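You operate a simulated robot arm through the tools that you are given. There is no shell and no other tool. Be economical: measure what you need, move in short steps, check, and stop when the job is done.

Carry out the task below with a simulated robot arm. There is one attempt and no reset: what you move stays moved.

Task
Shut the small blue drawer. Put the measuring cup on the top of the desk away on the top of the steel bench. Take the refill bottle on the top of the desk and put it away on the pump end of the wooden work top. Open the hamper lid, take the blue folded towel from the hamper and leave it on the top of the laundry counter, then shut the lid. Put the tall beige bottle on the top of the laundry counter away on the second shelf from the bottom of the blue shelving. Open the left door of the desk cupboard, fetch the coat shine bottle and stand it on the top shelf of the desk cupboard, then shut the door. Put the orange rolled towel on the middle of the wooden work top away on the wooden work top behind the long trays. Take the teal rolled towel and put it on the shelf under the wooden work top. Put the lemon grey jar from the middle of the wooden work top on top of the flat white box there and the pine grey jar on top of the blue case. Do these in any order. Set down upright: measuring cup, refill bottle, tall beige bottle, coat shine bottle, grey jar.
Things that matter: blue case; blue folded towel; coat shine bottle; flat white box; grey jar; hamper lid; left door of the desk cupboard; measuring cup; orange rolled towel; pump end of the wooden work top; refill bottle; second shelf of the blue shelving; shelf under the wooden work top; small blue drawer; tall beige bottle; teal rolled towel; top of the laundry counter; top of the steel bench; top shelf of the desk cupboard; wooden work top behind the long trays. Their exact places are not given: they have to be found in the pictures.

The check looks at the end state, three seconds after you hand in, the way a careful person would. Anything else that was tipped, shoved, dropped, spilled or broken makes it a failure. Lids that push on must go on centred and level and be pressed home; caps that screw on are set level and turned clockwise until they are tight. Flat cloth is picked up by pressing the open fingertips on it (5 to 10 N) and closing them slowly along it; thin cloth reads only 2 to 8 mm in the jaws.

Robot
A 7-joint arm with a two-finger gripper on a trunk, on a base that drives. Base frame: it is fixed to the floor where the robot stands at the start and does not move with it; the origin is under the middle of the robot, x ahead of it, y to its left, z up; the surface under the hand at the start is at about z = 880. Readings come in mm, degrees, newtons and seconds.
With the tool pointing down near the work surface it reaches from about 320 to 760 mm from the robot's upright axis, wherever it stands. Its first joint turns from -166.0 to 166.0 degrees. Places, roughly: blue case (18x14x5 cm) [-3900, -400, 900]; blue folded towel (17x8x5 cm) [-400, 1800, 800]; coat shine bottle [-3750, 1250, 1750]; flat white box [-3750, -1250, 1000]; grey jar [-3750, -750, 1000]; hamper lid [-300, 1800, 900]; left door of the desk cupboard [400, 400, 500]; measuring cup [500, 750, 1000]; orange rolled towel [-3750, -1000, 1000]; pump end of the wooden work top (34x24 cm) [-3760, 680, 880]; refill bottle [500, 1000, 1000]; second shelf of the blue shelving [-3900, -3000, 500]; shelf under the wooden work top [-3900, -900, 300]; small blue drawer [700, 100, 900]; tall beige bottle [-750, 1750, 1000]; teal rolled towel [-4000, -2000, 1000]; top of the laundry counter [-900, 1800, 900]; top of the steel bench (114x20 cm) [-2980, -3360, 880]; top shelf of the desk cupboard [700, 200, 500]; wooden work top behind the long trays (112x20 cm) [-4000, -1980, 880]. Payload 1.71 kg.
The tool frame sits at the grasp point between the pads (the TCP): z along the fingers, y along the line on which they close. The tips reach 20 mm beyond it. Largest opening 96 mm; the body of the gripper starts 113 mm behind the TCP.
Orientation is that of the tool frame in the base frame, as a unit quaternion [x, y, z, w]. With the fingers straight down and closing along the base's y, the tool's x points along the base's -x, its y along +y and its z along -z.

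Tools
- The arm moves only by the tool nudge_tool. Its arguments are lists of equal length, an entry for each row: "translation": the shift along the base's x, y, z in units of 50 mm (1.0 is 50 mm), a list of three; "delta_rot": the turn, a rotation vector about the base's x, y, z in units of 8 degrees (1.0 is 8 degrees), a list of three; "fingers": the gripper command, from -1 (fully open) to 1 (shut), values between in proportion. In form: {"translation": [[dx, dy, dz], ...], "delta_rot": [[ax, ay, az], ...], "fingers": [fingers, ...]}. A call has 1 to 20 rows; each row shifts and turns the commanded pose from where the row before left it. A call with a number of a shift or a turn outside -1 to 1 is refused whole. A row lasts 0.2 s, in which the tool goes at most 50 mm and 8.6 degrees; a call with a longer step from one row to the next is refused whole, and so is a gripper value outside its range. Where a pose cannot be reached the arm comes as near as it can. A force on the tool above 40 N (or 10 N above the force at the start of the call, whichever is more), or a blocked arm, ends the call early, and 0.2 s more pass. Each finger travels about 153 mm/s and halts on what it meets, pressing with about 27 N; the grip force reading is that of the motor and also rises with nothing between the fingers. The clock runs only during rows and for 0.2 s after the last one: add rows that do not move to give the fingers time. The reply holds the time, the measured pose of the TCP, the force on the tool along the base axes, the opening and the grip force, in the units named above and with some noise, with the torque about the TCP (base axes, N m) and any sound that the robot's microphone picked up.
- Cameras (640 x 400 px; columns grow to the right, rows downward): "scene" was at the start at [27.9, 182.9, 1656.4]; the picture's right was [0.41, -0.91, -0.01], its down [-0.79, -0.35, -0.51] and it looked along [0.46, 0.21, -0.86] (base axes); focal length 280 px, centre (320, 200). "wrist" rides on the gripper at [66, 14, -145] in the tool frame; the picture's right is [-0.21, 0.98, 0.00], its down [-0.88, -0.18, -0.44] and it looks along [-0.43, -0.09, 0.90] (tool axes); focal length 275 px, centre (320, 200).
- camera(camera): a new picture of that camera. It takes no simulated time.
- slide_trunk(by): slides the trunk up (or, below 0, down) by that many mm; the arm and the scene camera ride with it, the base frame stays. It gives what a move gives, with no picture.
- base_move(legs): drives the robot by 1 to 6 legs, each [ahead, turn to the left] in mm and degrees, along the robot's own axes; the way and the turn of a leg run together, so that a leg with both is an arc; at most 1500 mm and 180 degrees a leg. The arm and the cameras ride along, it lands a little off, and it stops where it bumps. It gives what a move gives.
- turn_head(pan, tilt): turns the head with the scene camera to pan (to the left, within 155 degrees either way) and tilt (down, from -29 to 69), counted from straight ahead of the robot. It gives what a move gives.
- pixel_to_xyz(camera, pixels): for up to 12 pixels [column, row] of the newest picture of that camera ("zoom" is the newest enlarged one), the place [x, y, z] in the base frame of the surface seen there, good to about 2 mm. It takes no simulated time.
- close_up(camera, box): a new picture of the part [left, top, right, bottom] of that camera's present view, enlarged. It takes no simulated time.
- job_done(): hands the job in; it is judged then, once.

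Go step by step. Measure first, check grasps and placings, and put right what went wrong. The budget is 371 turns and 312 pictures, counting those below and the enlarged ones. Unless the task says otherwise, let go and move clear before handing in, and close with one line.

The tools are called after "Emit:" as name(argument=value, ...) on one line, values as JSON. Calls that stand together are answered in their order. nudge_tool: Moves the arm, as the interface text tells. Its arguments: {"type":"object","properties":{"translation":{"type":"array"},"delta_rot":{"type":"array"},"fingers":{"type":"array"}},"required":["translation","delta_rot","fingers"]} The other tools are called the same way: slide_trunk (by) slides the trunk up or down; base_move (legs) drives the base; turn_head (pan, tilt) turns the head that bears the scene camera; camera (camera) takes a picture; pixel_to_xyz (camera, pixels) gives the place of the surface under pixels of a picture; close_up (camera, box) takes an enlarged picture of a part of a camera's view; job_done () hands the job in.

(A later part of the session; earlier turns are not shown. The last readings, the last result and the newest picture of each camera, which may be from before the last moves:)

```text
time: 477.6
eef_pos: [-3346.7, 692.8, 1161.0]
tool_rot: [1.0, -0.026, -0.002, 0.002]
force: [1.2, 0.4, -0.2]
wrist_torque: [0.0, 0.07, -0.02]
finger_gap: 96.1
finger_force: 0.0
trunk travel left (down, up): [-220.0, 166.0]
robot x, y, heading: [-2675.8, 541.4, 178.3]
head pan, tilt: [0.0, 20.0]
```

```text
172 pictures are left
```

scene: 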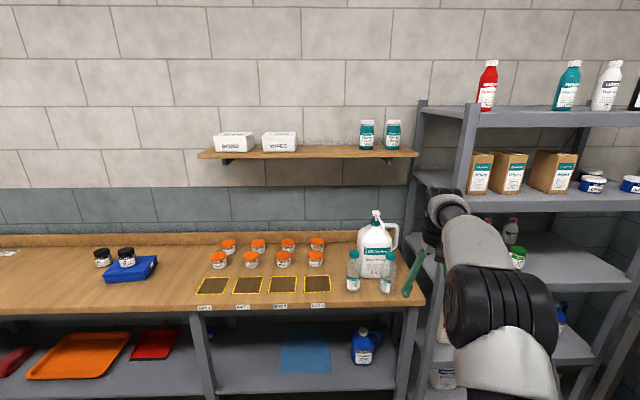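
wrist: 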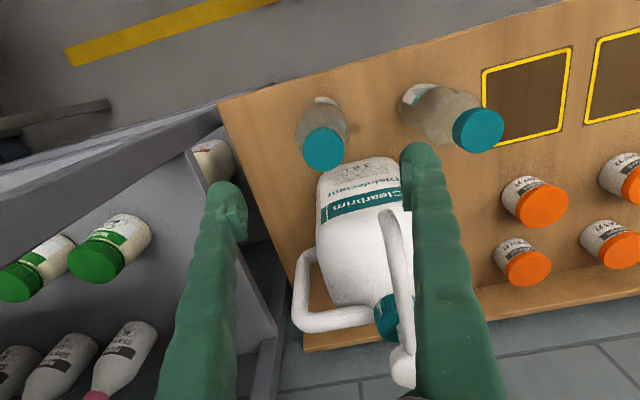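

Refill bottle stands at the pump end. Returning to the van for the laundry tasks.

Emit:
slide_trunk(by=-110)

Emit:
base_move(legs=[[0, 180], [1500, 0], [580, 0]])

Emit:
base_move(legs=[[0, 92]])

Emit:
turn_head(pan=0, tilt=40)

Emit:
camera(camera="scene")

```text
time: 479.0
eef_pos: [-3329.5, 692.3, 1062.4]
tool_rot: [1.0, -0.026, -0.01, 0.003]
force: [0.6, -0.7, -0.8]
wrist_torque: [0.01, 0.03, -0.04]
finger_gap: 96.1
finger_force: 0.0
trunk travel left (down, up): [-110.0, 276.0]
robot x, y, heading: [-2676.3, 542.4, 178.3]
head pan, tilt: [0.0, 20.0]
```

```text
time: 498.7
eef_pos: [28.9, 230.3, 1059.8]
tool_rot: [0.047, 0.999, 0.002, 0.009]
force: [0.0, 0.5, 0.2]
wrist_torque: [0.02, 0.01, -0.02]
finger_gap: 96.2
finger_force: 0.1
trunk travel left (down, up): [-110.0, 276.0]
robot x, y, heading: [-617.7, 405.2, -4.1]
head pan, tilt: [0.0, 20.0]
```

```text
time: 504.0
eef_pos: [-501.5, 1054.2, 1070.5]
tool_rot: [0.709, -0.705, -0.013, -0.01]
force: [-0.5, -0.4, 0.5]
wrist_torque: [-0.01, 0.01, 0.02]
finger_gap: 95.8
finger_force: 0.0
trunk travel left (down, up): [-110.0, 276.0]
robot x, y, heading: [-610.2, 409.0, 91.7]
head pan, tilt: [0.0, 20.0]
```

```text
time: 504.8
eef_pos: [-501.2, 1039.2, 1080.9]
tool_rot: [0.709, -0.705, -0.019, -0.014]
force: [-0.4, 0.0, 0.0]
wrist_torque: [-0.05, 0.02, 0.03]
finger_gap: 96.2
finger_force: 0.1
trunk travel left (down, up): [-110.0, 276.0]
robot x, y, heading: [-612.3, 409.5, 91.8]
head pan, tilt: [0.0, 40.0]
```

```text
171 pictures are left
```

scene: 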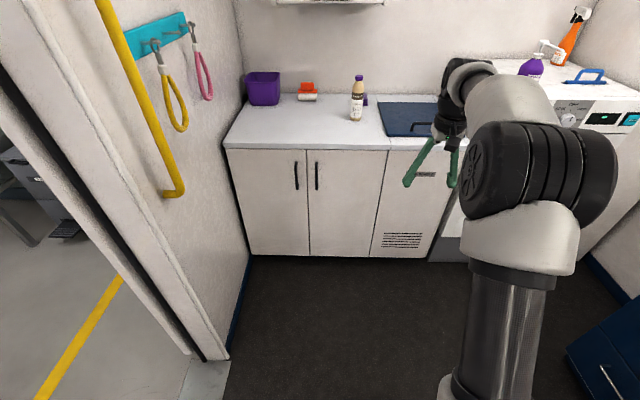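

The laundry counter: purple bin, orange thing, beige bottle (357,98), blue hamper lid (405,118). Measuring.

Emit:
pixel_to_xyz(camera="scene", pixels=[[300, 146], [320, 155], [400, 112], [385, 104], [388, 134], [425, 108], [357, 112], [358, 85], [357, 118], [308, 93], [330, 125], [406, 130]])

Emit:
close_up(camera="scene", box=[330, 60, 450, 150])

```text
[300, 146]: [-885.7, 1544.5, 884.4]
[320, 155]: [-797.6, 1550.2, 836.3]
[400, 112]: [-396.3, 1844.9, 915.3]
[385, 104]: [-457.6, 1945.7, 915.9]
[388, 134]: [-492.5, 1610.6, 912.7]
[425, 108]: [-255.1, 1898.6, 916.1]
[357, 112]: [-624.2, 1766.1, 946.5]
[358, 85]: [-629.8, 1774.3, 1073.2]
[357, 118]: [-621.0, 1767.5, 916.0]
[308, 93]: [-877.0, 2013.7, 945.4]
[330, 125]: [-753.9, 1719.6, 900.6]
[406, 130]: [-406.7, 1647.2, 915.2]
```

```text
4.44 times, centred on (390, 105) of scene
```

zoom: 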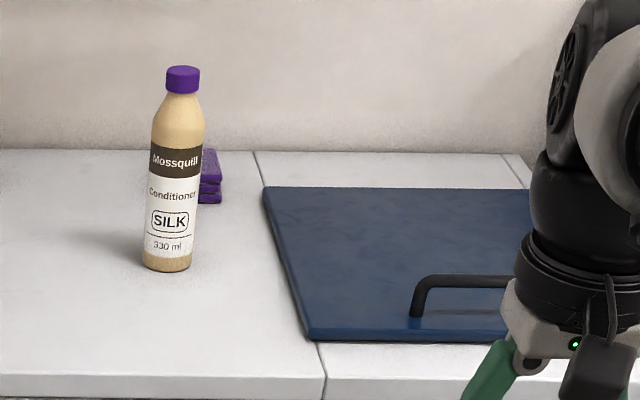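

Counter z=900, lid z=915 (x from −495, y 1600–1950, hinge at back), handle near y≈1660. I pull the arm in a little and drive up in front of the hamper.

Emit:
nudge_tool(translation=[[0, -0.8, 0], [0, -0.8, 0], [0, -0.8, 0], [0, 0, 0]], delta_rot=[[0, 0, 0], [0, 0, 0], [0, 0, 0], [0, 0, 0]], fingers=[-1, -1, -1, -1])

Emit:
base_move(legs=[[0, -17], [740, 0], [0, 16]])

Emit:
camera(camera="scene")

```text
time: 505.8
eef_pos: [-501.6, 917.7, 1080.7]
tool_rot: [0.709, -0.705, -0.019, -0.015]
force: [1.2, -0.6, -0.5]
wrist_torque: [-0.01, 0.0, 0.03]
finger_gap: 96.0
finger_force: 0.2
trunk travel left (down, up): [-110.0, 276.0]
robot x, y, heading: [-609.2, 410.6, 91.7]
head pan, tilt: [0.0, 40.0]
```

```text
time: 512.2
eef_pos: [-311.5, 1629.6, 1081.7]
tool_rot: [0.708, -0.705, -0.019, -0.015]
force: [0.4, 0.2, -0.6]
wrist_torque: [-0.02, -0.01, 0.0]
finger_gap: 96.0
finger_force: 0.2
trunk travel left (down, up): [-110.0, 276.0]
robot x, y, heading: [-420.7, 1122.2, 91.6]
head pan, tilt: [0.0, 40.0]
```

```text
169 pictures are left
```

scene: 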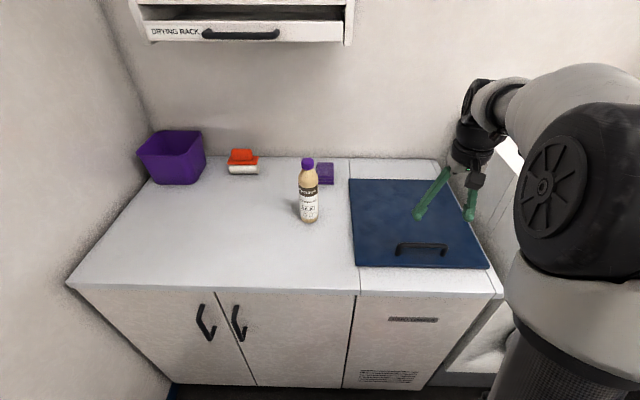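

Emit:
close_up(camera="scene", box=[340, 165, 500, 285])

Emit:
pixel_to_xyz(camera="scene", pixels=[[400, 245], [445, 245], [422, 244], [399, 254], [447, 254], [355, 182], [452, 184], [357, 264], [487, 266], [422, 262], [420, 280], [440, 165]])

```text
3.33 times, centred on (420, 225) of scene
```

zoom: 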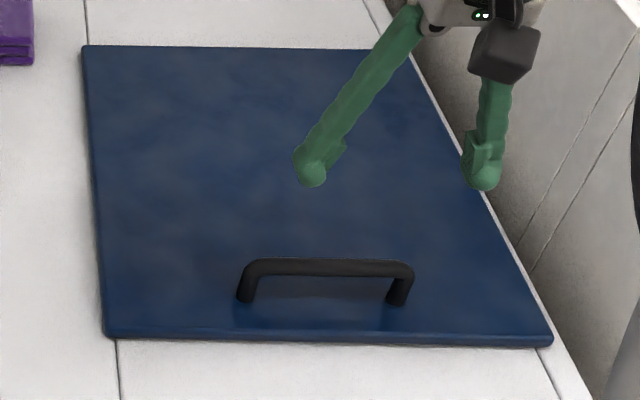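

```text
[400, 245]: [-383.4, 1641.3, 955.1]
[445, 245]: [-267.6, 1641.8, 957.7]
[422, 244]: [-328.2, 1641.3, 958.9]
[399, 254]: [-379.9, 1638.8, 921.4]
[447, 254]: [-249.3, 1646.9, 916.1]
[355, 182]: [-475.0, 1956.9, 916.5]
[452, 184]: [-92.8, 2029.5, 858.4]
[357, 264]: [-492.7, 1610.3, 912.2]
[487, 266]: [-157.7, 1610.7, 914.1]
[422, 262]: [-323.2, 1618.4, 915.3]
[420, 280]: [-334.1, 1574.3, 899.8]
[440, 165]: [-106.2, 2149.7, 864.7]
```

Lid x −495..−155, y 1608..1958; handle bar along x at y≈1645, z≈955. I turn the tool 90° to close along y above the handle.

Emit:
nudge_tool(translation=[[0, 0, 0], [0, 0, 0], [0, 0, 0], [0, 0, 0], [0, 0, 0], [0, 0, 0], [0, 0, 0], [0, 0, 0], [-0.1, 0.1, 0], [-0.1, 0.1, 0], [0, 0.1, 0], [0, 0, 0]], delta_rot=[[-0.2, 0, 0.98], [-0.2, 0, 0.98], [0, 0, 0.98], [0, 0, 0.98], [0, 0, 0.98], [0, 0, 0.98], [0, 0, 0.98], [0, 0, 0.98], [0, 0, 0.98], [0, 0, 0.98], [0, 0, 0.98], [0, 0, 0.45]], fingers=[-0.4, -0.4, -0.4, -0.4, -0.4, -0.4, -0.4, -0.4, -0.4, -0.4, -0.4, -0.4])

Emit:
camera(camera="wrist")

```text
time: 514.8
eef_pos: [-320.9, 1627.8, 1087.7]
tool_rot: [1.0, 0.002, -0.005, 0.008]
force: [-0.1, 0.4, 0.1]
wrist_torque: [-0.03, 0.02, 0.02]
finger_gap: 67.1
finger_force: 0.0
trunk travel left (down, up): [-110.0, 276.0]
robot x, y, heading: [-418.3, 1117.7, 91.8]
head pan, tilt: [0.0, 40.0]
```

```text
167 pictures are left
```

wrist: 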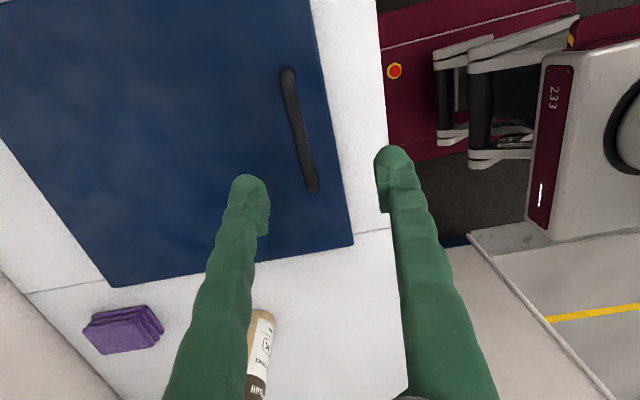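

Emit:
pixel_to_xyz(camera="wrist", pixels=[[300, 130], [292, 90], [309, 170], [330, 240]])

```text
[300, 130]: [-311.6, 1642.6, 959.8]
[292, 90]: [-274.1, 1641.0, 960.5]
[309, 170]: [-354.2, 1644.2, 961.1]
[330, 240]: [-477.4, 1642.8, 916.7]
```

Bar at y=1642, top z=960. Descend and grip.

Emit:
nudge_tool(translation=[[0, 0.28, -0.8], [0, 0, -0.9], [0, 0, -0.7], [0, 0, -0.25], [0, 0, 0], [0, 0, 0], [0, 0, 0], [0, 0, 0], [0, 0, 0]], delta_rot=[[0, 0, 0], [0, 0, 0], [0, 0, 0], [0, 0, 0], [0, 0, 0], [0, 0, 0], [0, 0, 0], [0, 0, 0], [0, 0, 0]], fingers=[-0.4, -0.4, -0.4, -0.4, -0.4, 0.2, 0.6, 0.9, 0.9])

```text
time: 516.8
eef_pos: [-321.3, 1644.6, 955.6]
tool_rot: [1.0, 0.001, -0.004, 0.006]
force: [-0.1, 16.3, -2.8]
wrist_torque: [0.09, -0.01, -0.01]
finger_gap: 9.3
finger_force: 35.0
trunk travel left (down, up): [-110.0, 276.0]
robot x, y, heading: [-416.1, 1124.0, 91.7]
head pan, tilt: [0.0, 40.0]
```

Gripped. For the full arc I need to be nearer: release, rise, roll 95 mm forward, re-grip.

Emit:
nudge_tool(translation=[[0, 0, 0], [0, 0, 0], [0, 0, 0.8], [0, 0, 0.8], [0, -0.9, 0], [0, -0.9, 0], [0, 0, 0]], delta_rot=[[0, 0, 0], [0, 0, 0], [0, 0, 0], [0, 0, 0], [0, 0, 0], [0, 0, 0], [0, 0, 0]], fingers=[0, -0.4, -0.4, -0.4, -0.4, -0.4, -0.4])

Emit:
base_move(legs=[[95, 0]])

```text
time: 518.4
eef_pos: [-320.5, 1550.8, 1035.3]
tool_rot: [1.0, 0.001, -0.006, 0.008]
force: [0.5, 0.4, 0.3]
wrist_torque: [0.03, 0.0, 0.02]
finger_gap: 67.3
finger_force: 0.0
trunk travel left (down, up): [-110.0, 276.0]
robot x, y, heading: [-419.2, 1119.8, 91.8]
head pan, tilt: [0.0, 40.0]
```

```text
time: 519.6
eef_pos: [-321.7, 1632.1, 1042.1]
tool_rot: [1.0, -0.001, -0.006, 0.0]
force: [1.7, 0.4, 0.5]
wrist_torque: [-0.11, 0.03, 0.0]
finger_gap: 67.3
finger_force: 0.1
trunk travel left (down, up): [-110.0, 276.0]
robot x, y, heading: [-420.4, 1215.6, 91.5]
head pan, tilt: [0.0, 40.0]
```

Emit:
nudge_tool(translation=[[0, 0.22, -0.5], [0, 0, -0.6], [0, 0, -0.62], [0, 0, 0], [0, 0, 0], [0, 0, 0], [0, 0, 0], [0, 0, 0]], delta_rot=[[0, 0, 0], [0, 0, 0], [0, 0, 0], [0, 0, 0], [0, 0, 0], [0, 0, 0], [0, 0, 0], [0, 0, 0]], fingers=[-0.4, -0.4, -0.4, -0.4, 0.2, 0.6, 0.9, 0.9])

```text
time: 520.9
eef_pos: [-322.8, 1652.2, 944.4]
tool_rot: [1.0, -0.002, -0.006, 0.021]
force: [-3.9, -17.9, 0.1]
wrist_torque: [0.18, 0.18, -0.04]
finger_gap: 29.2
finger_force: 8.1
trunk travel left (down, up): [-110.0, 276.0]
robot x, y, heading: [-421.2, 1212.6, 91.6]
head pan, tilt: [0.0, 40.0]
stopped in row 6: the force on the tool passed its limit at 48 N (the readings are from after the stop); the commanded pose is now the measured one
```

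Slightly off-centre; correct to y≈1643, z≈955 and close gently.

Emit:
nudge_tool(translation=[[0, -0.18, 0.2], [0, 0, 0], [0, 0, 0], [0, 0, 0], [0, 0, 0], [0, 0, 0]], delta_rot=[[0, 0, 0], [0, 0, 0], [0, 0, 0], [0, 0, 0], [0, 0, 0], [0, 0, 0]], fingers=[0.3, 0.45, 0.6, 0.75, 0.9, 0.9])

```text
time: 522.3
eef_pos: [-322.8, 1644.6, 956.9]
tool_rot: [1.0, 0.0, -0.005, 0.015]
force: [0.8, 3.9, -0.7]
wrist_torque: [0.03, 0.01, 0.09]
finger_gap: 9.1
finger_force: 34.9
trunk travel left (down, up): [-110.0, 276.0]
robot x, y, heading: [-422.0, 1219.1, 91.5]
head pan, tilt: [0.0, 40.0]
```

Gripped. Lift along the arc to ~40°.

Emit:
nudge_tool(translation=[[0, 0.11, 0.53], [0, 0.15, 0.53], [0, 0.22, 0.5], [0, 0.24, 0.5], [0, 0.3, 0.46], [0, 0.32, 0.45], [0, 0.37, 0.4], [0, 0.4, 0.39], [0, 0, 0]], delta_rot=[[0, 0, 0], [0, 0, 0], [0, 0, 0], [0, 0, 0], [0, 0, 0], [0, 0, 0], [0, 0, 0], [0, 0, 0], [0, 0, 0]], fingers=[0.9, 0.9, 0.9, 0.9, 0.9, 0.9, 0.9, 0.9, 0.9])

Emit:
camera(camera="scene")

```text
time: 524.4
eef_pos: [-323.3, 1751.5, 1147.1]
tool_rot: [1.0, -0.003, -0.004, 0.019]
force: [-0.3, -38.3, 36.7]
wrist_torque: [0.39, 0.04, -0.22]
finger_gap: 8.6
finger_force: 34.9
trunk travel left (down, up): [-110.0, 276.0]
robot x, y, heading: [-420.1, 1217.3, 91.7]
head pan, tilt: [0.0, 40.0]
stopped in row 9: the force on the tool passed its limit at 41 N (the readings are from after the stop); the commanded pose is now the measured one
```

```text
166 pictures are left
```

scene: 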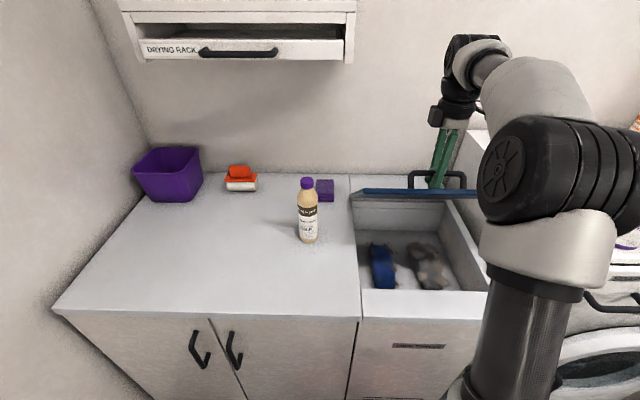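

Lid is at ~40° and the blue towel is visible inside at (382,265). Continue opening with a corrected hinge, tilting the tool for reach.

Emit:
nudge_tool(translation=[[0, 0.25, 0.34], [0, 0.42, 0.34], [0, 0.48, 0.27], [0, 0.49, 0.25], [0, 0.52, 0.18], [0, 0.52, 0.16], [0, 0, 0]], delta_rot=[[0.3, 0, 0], [0.3, 0, 0], [0.5, 0, 0], [0.5, 0, 0], [0.5, 0, 0], [0.5, 0, 0], [0, 0, 0]], fingers=[0.9, 0.9, 0.9, 0.9, 0.9, 0.9, 0.9])

Emit:
camera(camera="scene")

```text
time: 526.0
eef_pos: [-324.8, 1902.1, 1215.7]
tool_rot: [0.988, 0.0, -0.005, -0.156]
force: [-0.6, 5.3, -17.0]
wrist_torque: [0.15, -0.06, -0.02]
finger_gap: 6.5
finger_force: 1.3
trunk travel left (down, up): [-110.0, 276.0]
robot x, y, heading: [-422.4, 1217.8, 91.6]
head pan, tilt: [0.0, 40.0]
```

```text
165 pictures are left
```

scene: 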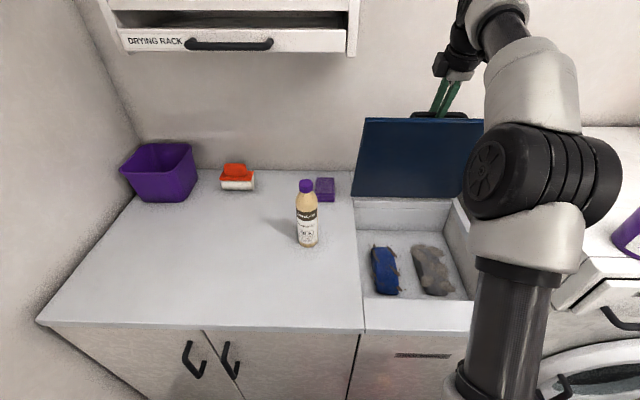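

Grip is light but holding; lid ~70°. Continue past vertical.

Emit:
nudge_tool(translation=[[0, 0.4, 0.2], [0, 0.45, 0.12], [0, 0.5, 0.02], [0, 0.5, 0], [0, 0, 0]], delta_rot=[[0.5, 0, 0], [0.5, 0, 0], [0.5, 0, 0], [0.5, 0, 0], [0, 0, 0]], fingers=[1, 1, 1, 1, 1])

Emit:
camera(camera="scene")

Emit:
camera(camera="wrist")

```text
time: 526.6
eef_pos: [-324.0, 1926.6, 1223.2]
tool_rot: [0.98, 0.0, -0.007, -0.199]
force: [-5.4, 14.5, -69.5]
wrist_torque: [0.6, -0.32, 0.31]
finger_gap: 0.0
finger_force: 26.9
trunk travel left (down, up): [-110.0, 276.0]
robot x, y, heading: [-421.3, 1217.9, 91.7]
head pan, tilt: [0.0, 40.0]
stopped in row 2: the force on the tool passed its limit at 42 N (the readings are from after the stop); the commanded pose is now the measured one
```

```text
164 pictures are left
```

scene: 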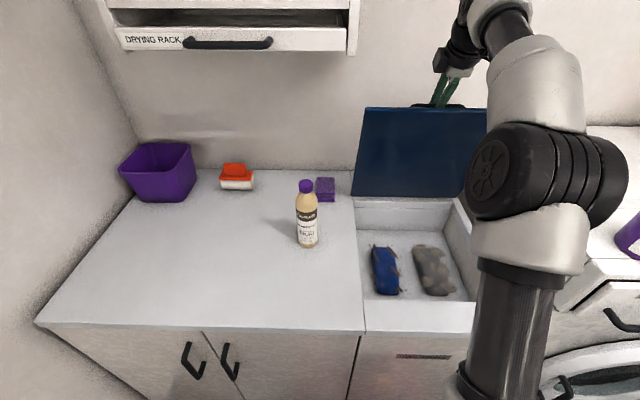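

```text
163 pictures are left
```

wrist: 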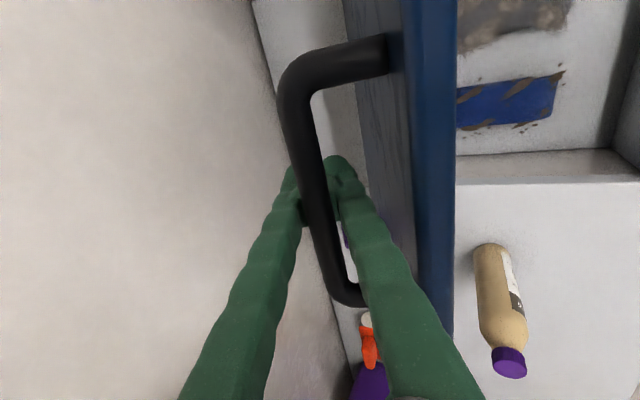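

The bar is captured between the fingers above their closed tips. I ease down and push further back.

Emit:
nudge_tool(translation=[[0, 0.1, -0.3], [0, 0.3, -0.2], [0, 0.4, 0], [0, 0.4, -0.05], [0, 0.4, -0.1], [0, 0.4, -0.15], [0, 0, 0]], delta_rot=[[0, 0, 0], [0.3, 0, 0], [0.3, 0, 0], [0.3, 0, 0], [0.3, 0, 0], [0.3, 0, 0], [0, 0, 0]], fingers=[1, 1, 1, 1, 1, 1, 1])

Emit:
camera(camera="scene")

```text
time: 528.2
eef_pos: [-322.6, 1996.8, 1216.2]
tool_rot: [0.944, 0.001, -0.004, -0.329]
force: [6.7, -35.2, 55.8]
wrist_torque: [-11.69, 0.06, 2.54]
finger_gap: 7.2
finger_force: 34.7
trunk travel left (down, up): [-110.0, 276.0]
robot x, y, heading: [-422.1, 1218.7, 91.5]
head pan, tilt: [0.0, 40.0]
```

```text
162 pictures are left
```

scene: 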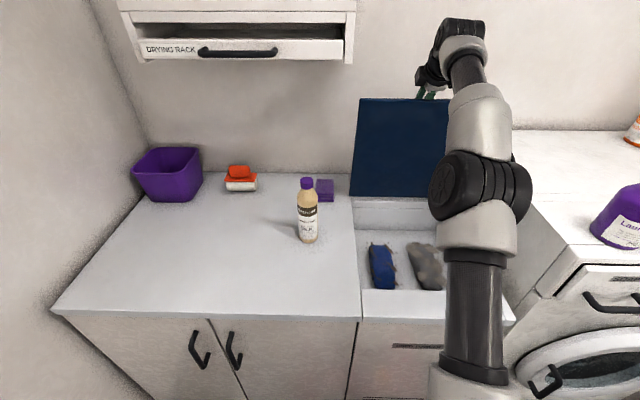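

Emit:
pixel_to_xyz(camera="scene", pixels=[[380, 102], [375, 150], [375, 190], [420, 104], [382, 265], [375, 250], [390, 285], [330, 245], [395, 295], [380, 305], [425, 265]])

```text
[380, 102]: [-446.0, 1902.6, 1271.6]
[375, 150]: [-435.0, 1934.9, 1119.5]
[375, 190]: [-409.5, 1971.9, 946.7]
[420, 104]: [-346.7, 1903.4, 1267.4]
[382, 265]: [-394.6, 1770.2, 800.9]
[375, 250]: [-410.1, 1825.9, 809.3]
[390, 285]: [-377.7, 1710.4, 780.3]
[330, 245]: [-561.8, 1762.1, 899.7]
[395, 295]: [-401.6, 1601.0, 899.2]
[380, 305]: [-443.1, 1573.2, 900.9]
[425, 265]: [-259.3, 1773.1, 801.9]
```

Lid reads ~78°, likely near its stop. I relax the pressure, open the fingers with the bar still between them, and see whether the lid stays.

Emit:
nudge_tool(translation=[[0, -0.3, 0.1], [0, -0.3, 0.1], [0, -0.3, 0.1], [0, 0, 0], [0, 0, 0]], delta_rot=[[-0.5, 0, 0], [-0.5, 0, 0], [-0.5, 0, 0], [-0.5, 0, 0], [0, 0, 0]], fingers=[1, 1, 0.6, 0.3, 0.2])

Emit:
camera(camera="wrist")

Emit:
camera(camera="scene")

```text
time: 529.4
eef_pos: [-319.1, 1948.3, 1190.9]
tool_rot: [0.985, -0.001, -0.006, -0.175]
force: [-0.4, 2.3, -2.6]
wrist_torque: [-0.18, -0.01, 0.0]
finger_gap: 38.3
finger_force: 0.1
out of reach, approached as far as the arm can: row 2, 3, 4
trunk travel left (down, up): [-110.0, 276.0]
robot x, y, heading: [-419.9, 1215.7, 91.3]
head pan, tilt: [0.0, 40.0]
```

```text
161 pictures are left
```

wrist: 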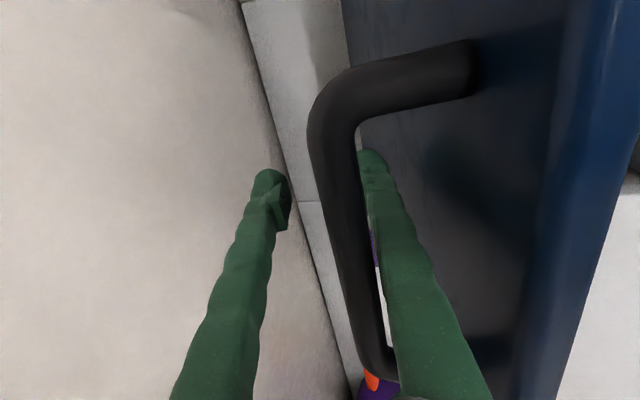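

```text
160 pictures are left
```

scene: 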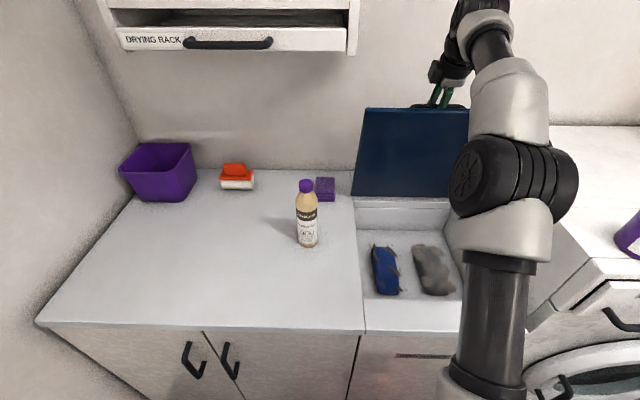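

Emit:
nudge_tool(translation=[[0, -0.3, 0], [0, -0.2, 0], [0, 0, 0], [0, 0, 0], [0, 0, 0]], delta_rot=[[0, 0, 0], [0, 0, 0], [0, 0, 0], [0, 0, 0], [0, 0, 0]], fingers=[0, 0, 0, 0, 0])

Emit:
camera(camera="wrist")

Emit:
camera(camera="scene")

Emit:
pixel_to_xyz(camera="scene", pixels=[[385, 112], [375, 150], [375, 188]])

```text
time: 530.6
eef_pos: [-317.8, 1910.3, 1199.0]
tool_rot: [0.984, -0.001, -0.005, -0.181]
force: [-0.7, -0.4, -0.3]
wrist_torque: [0.02, 0.02, 0.0]
finger_gap: 48.5
finger_force: 0.2
trunk travel left (down, up): [-110.0, 276.0]
robot x, y, heading: [-423.1, 1217.2, 91.6]
head pan, tilt: [0.0, 40.0]
```

```text
159 pictures are left
```

wrist: 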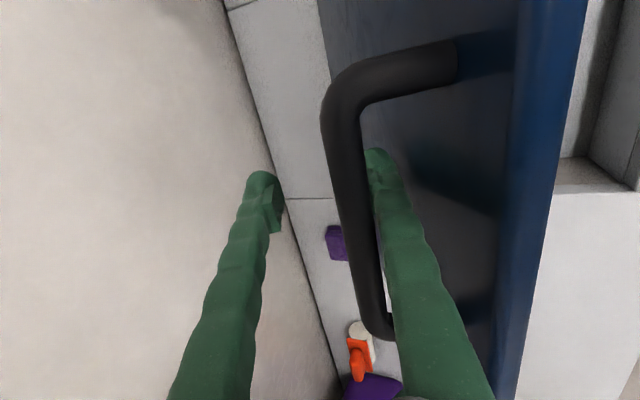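

```text
158 pictures are left
```

scene: 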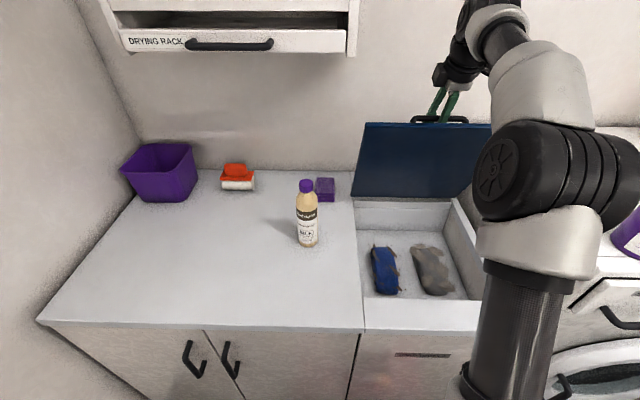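

```text
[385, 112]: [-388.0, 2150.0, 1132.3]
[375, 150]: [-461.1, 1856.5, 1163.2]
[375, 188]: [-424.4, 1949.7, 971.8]
```

The hinge seems to hold by friction (no force while at 64°). I push it back open to ~78°, then lift the fingers out.

Emit:
nudge_tool(translation=[[0, 0.4, 0.1], [0, 0.4, 0.1], [0, 0.4, 0], [0, 0.3, 0], [0, 0, 0]], delta_rot=[[0, 0, 0], [0, 0, 0], [0, 0, 0], [0, 0, 0], [0, 0, 0]], fingers=[0, 0, 0, 0, 0])

Emit:
camera(camera="wrist")

```text
time: 531.8
eef_pos: [-319.2, 1949.0, 1205.0]
tool_rot: [0.984, 0.0, -0.005, -0.18]
force: [-0.4, -1.5, -0.5]
wrist_torque: [0.04, 0.01, -0.01]
finger_gap: 48.3
finger_force: 0.2
out of reach, approached as far as the arm can: row 2, 3, 4
trunk travel left (down, up): [-110.0, 276.0]
robot x, y, heading: [-422.4, 1216.5, 91.6]
head pan, tilt: [0.0, 40.0]
```

```text
157 pictures are left
```

wrist: 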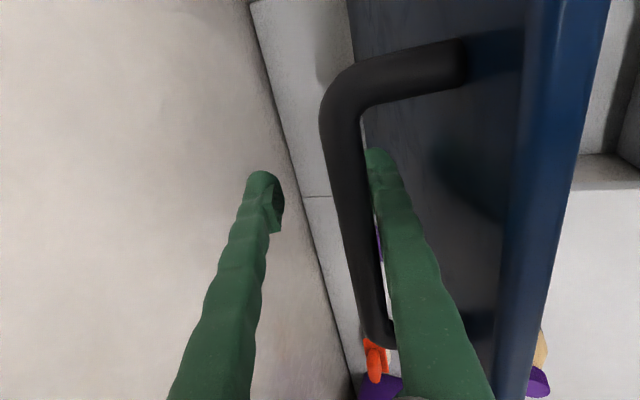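

Rising out of the handle parallel to the lid.

Emit:
nudge_tool(translation=[[0, 0.1, 0], [0, -0.15, 0.4], [0, -0.28, 0.75], [0, -0.28, 0.75], [0, 0, 0], [0, 0, 0]], delta_rot=[[0, 0, 0], [0, 0, 0], [0, 0, 0], [0, 0, 0], [0, 0, 0], [0, 0, 0]], fingers=[0, 0, 0, 0, 0, 0])

Emit:
camera(camera="scene")

Emit:
pixel_to_xyz(camera="scene", pixels=[[375, 130], [375, 150], [375, 188], [385, 118]])

```text
time: 532.5
eef_pos: [-318.8, 1930.8, 1224.1]
tool_rot: [0.987, 0.003, -0.01, -0.162]
force: [-9.7, 20.4, -85.0]
wrist_torque: [2.16, -0.47, -0.5]
finger_gap: 49.5
finger_force: 1.2
out of reach, approached as far as the arm can: row 1, 2, 3
trunk travel left (down, up): [-110.0, 276.0]
robot x, y, heading: [-422.7, 1217.9, 92.0]
head pan, tilt: [0.0, 40.0]
stopped in row 3: the force on the tool passed its limit at 60 N (the readings are from after the stop); the commanded pose is now the measured one
```

```text
156 pictures are left
```

scene: 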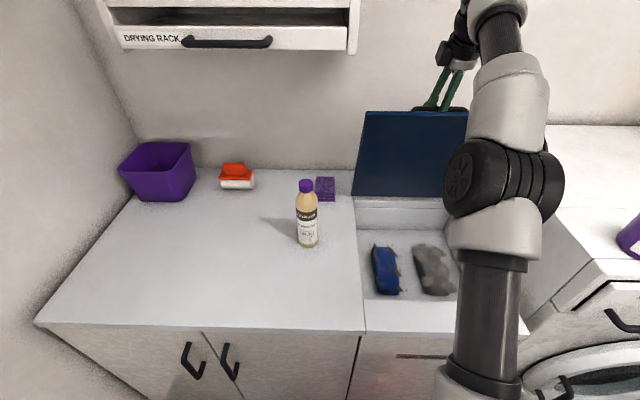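

```text
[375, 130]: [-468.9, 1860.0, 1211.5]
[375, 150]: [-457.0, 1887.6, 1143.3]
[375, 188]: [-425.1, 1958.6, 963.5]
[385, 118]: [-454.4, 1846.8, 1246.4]
```

The finger's pad hooks under the bar. I ease down, shift so the finger is mid-gap between bar and lid, and rise again.

Emit:
nudge_tool(translation=[[0, 0.1, -0.3], [0, 0.05, -0.2], [0, 0, 0]], delta_rot=[[0, 0, 0], [0, 0, 0], [0, 0, 0]], fingers=[0, 0, 0])

Emit:
nudge_tool(translation=[[0, -0.2, 0], [0, 0, 0]], delta_rot=[[0, 0, 0], [0, 0, 0]], fingers=[0, 0])

Emit:
camera(camera="wrist")

```text
time: 533.3
eef_pos: [-318.4, 1920.4, 1219.8]
tool_rot: [0.984, -0.001, -0.007, -0.18]
force: [0.4, -1.9, 1.8]
wrist_torque: [0.03, 0.0, -0.01]
finger_gap: 48.8
finger_force: 0.7
trunk travel left (down, up): [-110.0, 276.0]
robot x, y, heading: [-420.9, 1214.8, 91.4]
head pan, tilt: [0.0, 40.0]
```

```text
time: 533.9
eef_pos: [-316.6, 1909.1, 1217.6]
tool_rot: [0.984, -0.001, -0.006, -0.179]
force: [0.4, -0.6, -1.2]
wrist_torque: [0.07, 0.01, 0.01]
finger_gap: 48.0
finger_force: 0.4
trunk travel left (down, up): [-110.0, 276.0]
robot x, y, heading: [-422.7, 1213.7, 91.2]
head pan, tilt: [0.0, 40.0]
```

```text
155 pictures are left
```

wrist: 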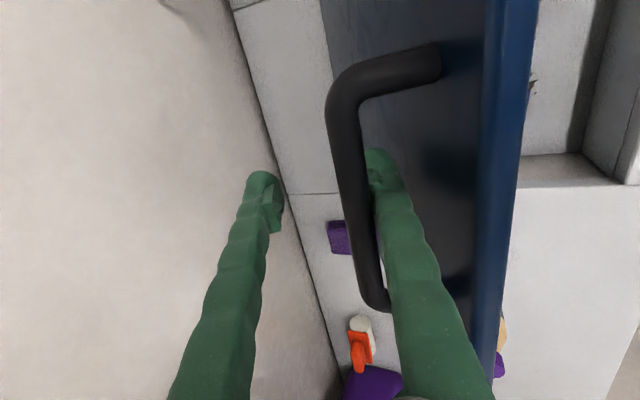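

I test whether the lid follows by itself: shift 8 mm and compare.

Emit:
nudge_tool(translation=[[0, -0.16, 0], [0, 0, 0], [0, 0, 0], [0, 0, 0]], delta_rot=[[0, 0, 0], [0, 0, 0], [0, 0, 0], [0, 0, 0]], fingers=[0, 0, 0, 0])

Emit:
camera(camera="wrist")

Emit:
camera(camera="scene")

Emit:
pixel_to_xyz(camera="scene", pixels=[[375, 130], [375, 150], [375, 188], [385, 120]])

```text
time: 534.9
eef_pos: [-317.2, 1901.3, 1215.3]
tool_rot: [0.984, -0.001, -0.007, -0.18]
force: [0.2, -2.0, 0.2]
wrist_torque: [0.05, -0.01, -0.01]
finger_gap: 48.4
finger_force: 0.6
trunk travel left (down, up): [-110.0, 276.0]
robot x, y, heading: [-423.9, 1214.0, 91.5]
head pan, tilt: [0.0, 40.0]
```

```text
154 pictures are left
```

wrist: 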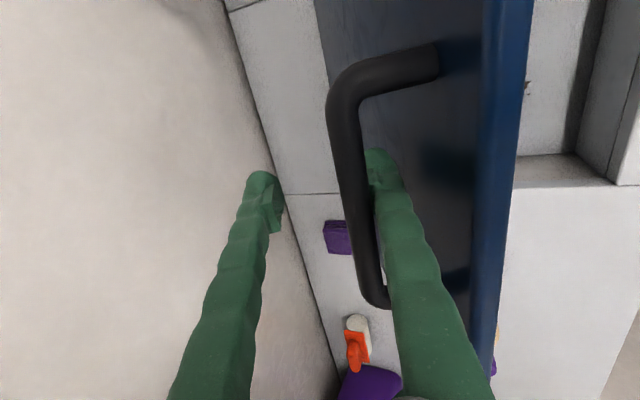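

```text
153 pictures are left
```

scene: 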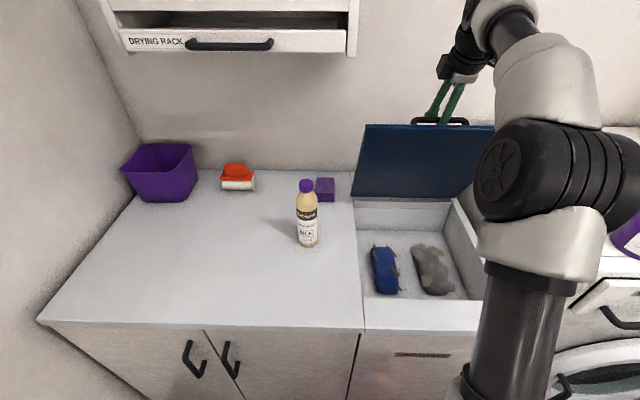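

```text
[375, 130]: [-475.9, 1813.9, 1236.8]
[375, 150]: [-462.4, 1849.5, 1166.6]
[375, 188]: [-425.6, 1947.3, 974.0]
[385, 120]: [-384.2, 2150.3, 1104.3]
```

The lid does follow by gravity, so it must go past vertical. I'll lower it in a controlled way, then retry with the trunk higher for reach. Closing on the bar first.

Emit:
nudge_tool(translation=[[0, 0, 0], [0, 0, 0], [0, 0, 0], [0, 0, 0]], delta_rot=[[0, 0, 0], [0, 0, 0], [0, 0, 0], [0, 0, 0]], fingers=[0.3, 0.6, 0.9, 1])

Emit:
camera(camera="wrist")

```text
time: 535.9
eef_pos: [-317.8, 1901.5, 1215.7]
tool_rot: [0.984, 0.0, -0.007, -0.179]
force: [-0.8, 1.2, -8.2]
wrist_torque: [0.05, -0.05, 0.01]
finger_gap: 0.0
finger_force: 26.8
trunk travel left (down, up): [-110.0, 276.0]
robot x, y, heading: [-422.4, 1211.3, 91.4]
head pan, tilt: [0.0, 40.0]
```

```text
152 pictures are left
```

wrist: 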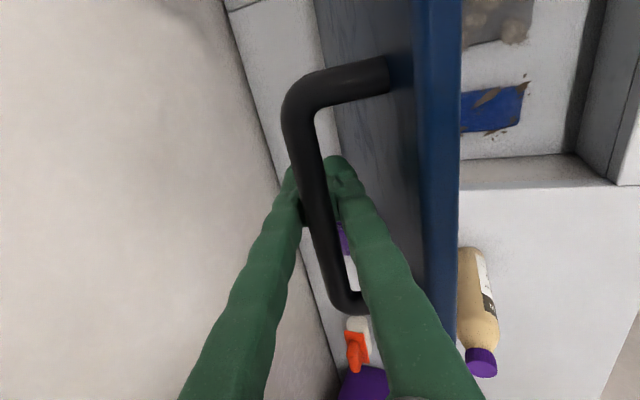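

Bar is hooked. Lowering the lid along its arc.

Emit:
nudge_tool(translation=[[0, -0.68, -0.2], [0, -0.68, -0.2], [0, -0.5, -0.26], [0, -0.5, -0.26], [0, -0.43, -0.34], [0, -0.43, -0.34], [0, -0.38, -0.41], [0, -0.38, -0.41], [0, -0.3, -0.47], [0, -0.3, -0.47], [0, 0, 0]], delta_rot=[[-0.3, 0, 0], [-0.3, 0, 0], [-0.3, 0, 0], [-0.3, 0, 0], [-0.3, 0, 0], [-0.3, 0, 0], [-0.3, 0, 0], [-0.2, 0, 0], [-0.1, 0, 0], [-0.1, 0, 0], [0, 0, 0]], fingers=[1, 1, 1, 1, 1, 1, 1, 1, 1, 1, 1])

Emit:
camera(camera="wrist")

```text
time: 536.8
eef_pos: [-318.7, 1802.9, 1171.2]
tool_rot: [0.994, -0.001, -0.012, -0.112]
force: [-2.4, 50.7, -80.2]
wrist_torque: [-0.95, -0.76, 0.03]
finger_gap: 5.9
finger_force: 30.1
trunk travel left (down, up): [-110.0, 276.0]
robot x, y, heading: [-423.8, 1218.3, 91.6]
head pan, tilt: [0.0, 40.0]
stopped in row 4: the force on the tool passed its limit at 41 N (the readings are from after the stop); the commanded pose is now the measured one
```

```text
151 pictures are left
```

wrist: 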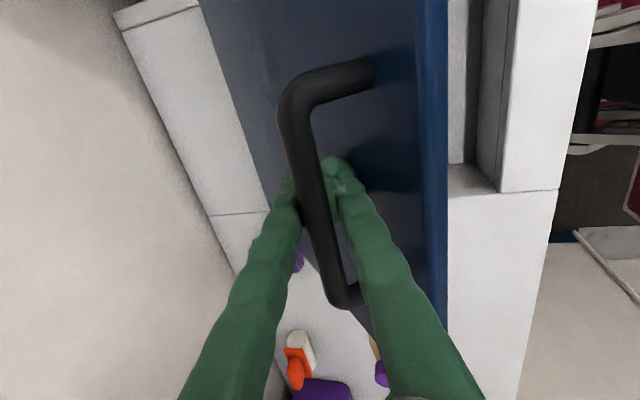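

Ease inward, then continue lowering.

Emit:
nudge_tool(translation=[[0, 0.12, -0.3], [0, -0.3, -0.35], [0, -0.4, -0.38], [0, -0.4, -0.38], [0, -0.36, -0.43], [0, 0, 0]], delta_rot=[[-0.2, 0, 0], [-0.3, 0, 0], [-0.3, 0, 0], [-0.3, 0, 0], [-0.2, 0, 0], [0, 0, 0]], fingers=[1, 1, 1, 1, 1, 1])

```text
time: 538.2
eef_pos: [-317.3, 1740.4, 1114.1]
tool_rot: [0.997, -0.001, 0.0, -0.076]
force: [-8.2, 31.9, 59.8]
wrist_torque: [22.16, -0.58, 0.16]
finger_gap: 0.2
finger_force: 29.1
trunk travel left (down, up): [-110.0, 276.0]
robot x, y, heading: [-423.0, 1218.0, 91.6]
head pan, tilt: [0.0, 40.0]
```

High torque – the tips wedge on the lid at this angle. I look before releasing.

Emit:
nudge_tool(translation=[[0, 0, 0.1], [0, 0, 0]], delta_rot=[[0.6, 0, 0], [0, 0, 0]], fingers=[1, 1])

Emit:
camera(camera="wrist")

Emit:
camera(camera="scene")

```text
time: 538.8
eef_pos: [-318.7, 1733.2, 1106.2]
tool_rot: [0.996, -0.002, -0.004, -0.094]
force: [-10.0, 32.5, 22.0]
wrist_torque: [12.67, -0.91, -0.04]
finger_gap: 0.0
finger_force: 28.8
trunk travel left (down, up): [-110.0, 276.0]
robot x, y, heading: [-419.9, 1212.7, 91.8]
head pan, tilt: [0.0, 40.0]
```

```text
150 pictures are left
```

wrist: 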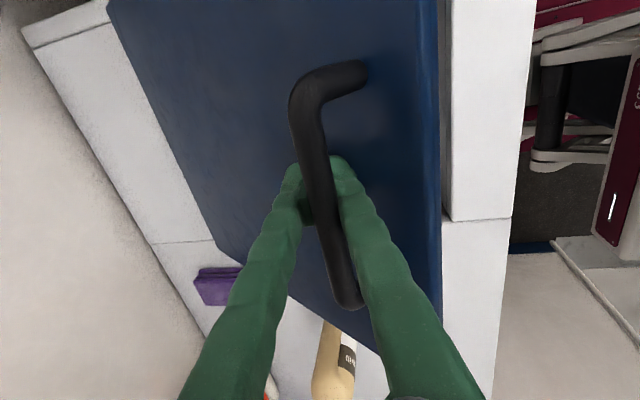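

```text
149 pictures are left
```

scene: 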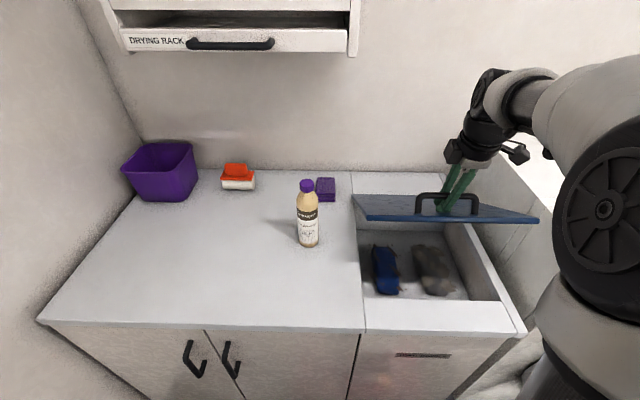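

Lid is at ~37°. I open the fingers here and see whether the hinge holds.

Emit:
nudge_tool(translation=[[0, 0, 0], [0, 0, 0], [0, 0, 0], [0, 0, 0], [0, 0, 0]], delta_rot=[[0, 0, 0], [0, 0, 0], [0, 0, 0], [0, 0, 0], [0, 0, 0]], fingers=[0.7, 0.4, 0.2, 0.2, 0.2])

Emit:
camera(camera="scene")

Emit:
camera(camera="wrist")

```text
time: 540.0
eef_pos: [-318.0, 1733.4, 1106.5]
tool_rot: [0.996, -0.001, -0.004, -0.093]
force: [-7.5, 31.7, 21.5]
wrist_torque: [12.5, -0.27, 0.36]
finger_gap: 0.0
finger_force: 0.0
trunk travel left (down, up): [-110.0, 276.0]
robot x, y, heading: [-418.1, 1212.1, 91.2]
head pan, tilt: [0.0, 40.0]
```

```text
148 pictures are left
```

scene: 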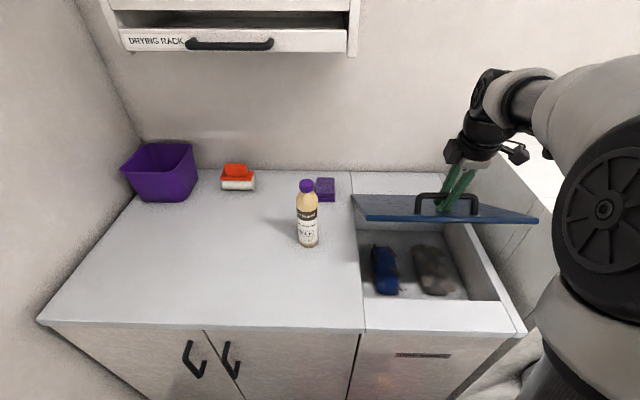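

```text
147 pictures are left
```

wrist: 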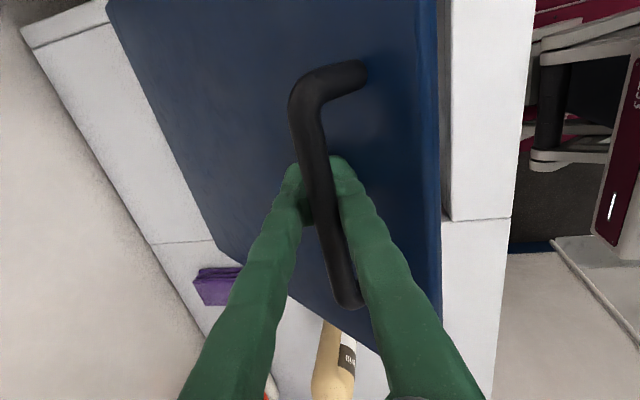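

Fingers are jammed by the twist; I relieve the torque (tilt and shift with it) and open again.

Emit:
nudge_tool(translation=[[0, 0.1, 0.1], [0, 0.1, 0.05], [0, 0, 0], [0, 0, 0], [0, 0, 0], [0, 0, 0]], delta_rot=[[0.8, 0, 0], [0.8, 0, 0], [0, 0, 0], [0, 0, 0], [0, 0, 0], [0, 0, 0]], fingers=[1, 1, 0.8, 0.5, 0.2, 0.2])

Emit:
camera(camera="wrist")

```text
time: 541.4
eef_pos: [-317.4, 1738.7, 1107.8]
tool_rot: [0.982, -0.001, -0.007, -0.187]
force: [-1.0, 36.5, -24.0]
wrist_torque: [2.1, -0.23, 0.04]
finger_gap: 16.0
finger_force: 0.1
trunk travel left (down, up): [-110.0, 276.0]
robot x, y, heading: [-420.8, 1216.3, 91.6]
head pan, tilt: [0.0, 40.0]
```

```text
146 pictures are left
```

wrist: 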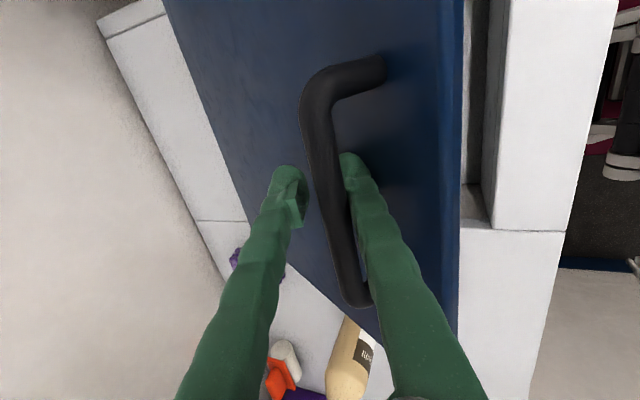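

Emit:
nudge_tool(translation=[[0, 0.12, -0.1], [0, 0, 0], [0, 0, 0], [0, 0, 0]], delta_rot=[[0.4, 0, 0], [0, 0, 0], [0, 0, 0], [0, 0, 0]], fingers=[0.3, 0.1, -0.1, -0.1])

Emit:
camera(camera="wrist")

Emit:
camera(camera="scene")

```text
time: 542.4
eef_pos: [-318.1, 1739.6, 1104.1]
tool_rot: [0.977, -0.001, -0.007, -0.215]
force: [0.2, 11.6, 1.5]
wrist_torque: [3.4, -0.3, 0.07]
finger_gap: 30.0
finger_force: 0.1
trunk travel left (down, up): [-110.0, 276.0]
robot x, y, heading: [-420.0, 1213.9, 91.2]
head pan, tilt: [0.0, 40.0]
```

```text
145 pictures are left
```

wrist: 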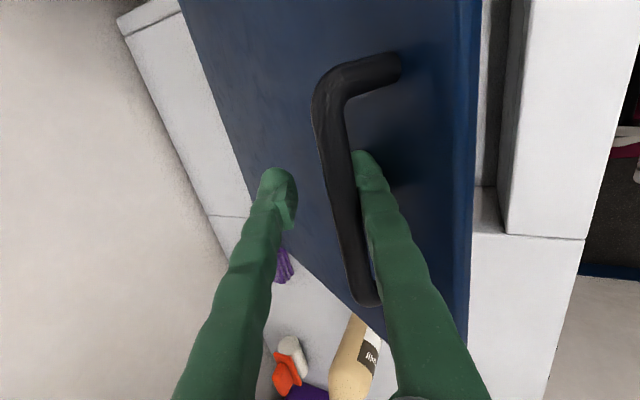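

```text
144 pictures are left
```

scene: 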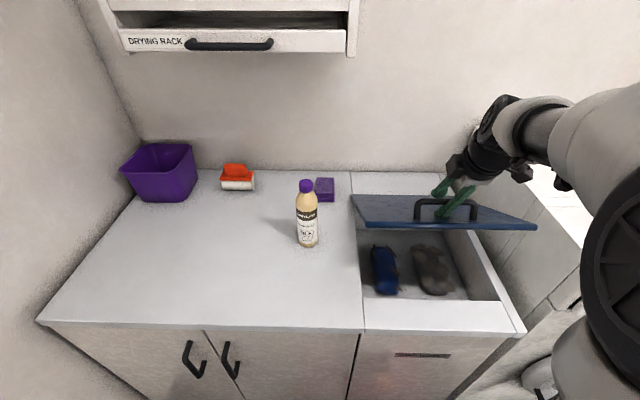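

The lid rests on the finger. I lower tool and lid together as one rigid rotation about the hinge, down to ~5°.

Emit:
nudge_tool(translation=[[0, -0.31, -0.39], [0, -0.27, -0.42], [0, -0.24, -0.44], [0, -0.2, -0.46], [0, -0.16, -0.47], [0, 0, 0]], delta_rot=[[0.62, 0, 0], [0.62, 0, 0], [0.62, 0, 0], [0.62, 0, 0], [0.62, 0, 0], [0, 0, 0]], fingers=[-0.1, -0.1, -0.1, -0.1, -0.1, -0.1])

Emit:
camera(camera="scene")

Emit:
camera(camera="wrist")

```text
time: 543.2
eef_pos: [-317.5, 1701.2, 1055.0]
tool_rot: [0.94, 0.0, -0.005, -0.341]
force: [6.7, 80.8, -31.5]
wrist_torque: [3.51, 0.69, 0.09]
finger_gap: 16.7
finger_force: 0.0
out of reach, approached as far as the arm can: row 4
trunk travel left (down, up): [-110.0, 276.0]
robot x, y, heading: [-421.7, 1215.7, 91.4]
head pan, tilt: [0.0, 40.0]
stopped in row 4: the force on the tool passed its limit at 42 N (the readings are from after the stop); the commanded pose is now the measured one
```

```text
143 pictures are left
```

scene: 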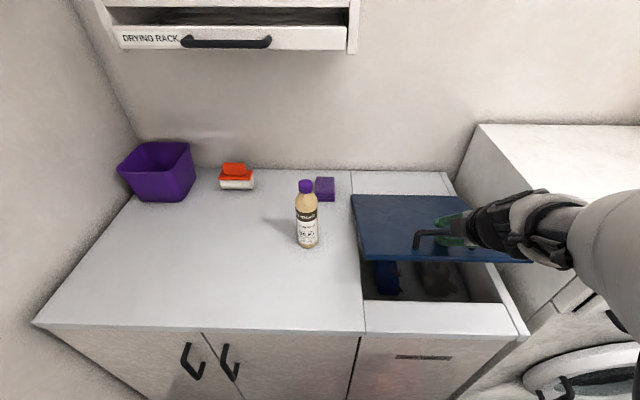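

```text
142 pictures are left
```

wrist: 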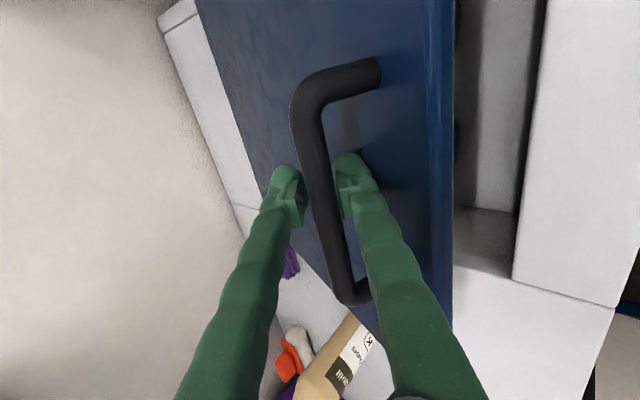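

Lid ~20° now. Relax toward +y, open, then withdraw along the tool axis, letting it settle.

Emit:
nudge_tool(translation=[[0, 0.25, -0.05], [0, 0.1, 0], [0, 0, 0], [0, 0, 0], [0, 0, 0]], delta_rot=[[0, 0, 0], [0, 0, 0], [0, 0, 0], [0, 0, 0], [0, 0, 0]], fingers=[0.3, 0.1, -0.1, -0.2, -0.2])

Emit:
camera(camera="wrist")

```text
time: 544.4
eef_pos: [-318.1, 1699.3, 1052.3]
tool_rot: [0.94, 0.002, -0.006, -0.342]
force: [0.8, -11.9, 3.1]
wrist_torque: [-0.1, -0.05, 0.01]
finger_gap: 61.9
finger_force: 3.4
trunk travel left (down, up): [-110.0, 276.0]
robot x, y, heading: [-421.6, 1214.6, 91.3]
head pan, tilt: [0.0, 40.0]
```

```text
141 pictures are left
```

wrist: 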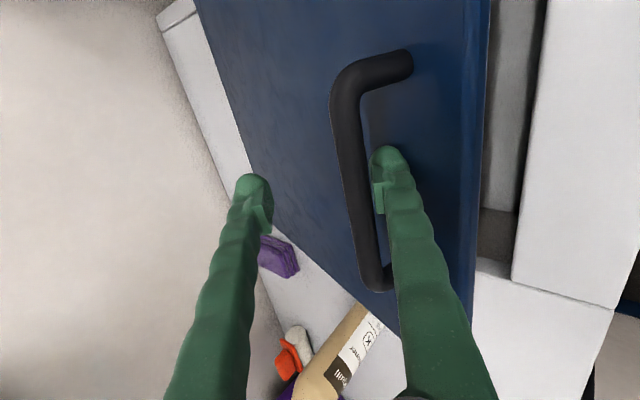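

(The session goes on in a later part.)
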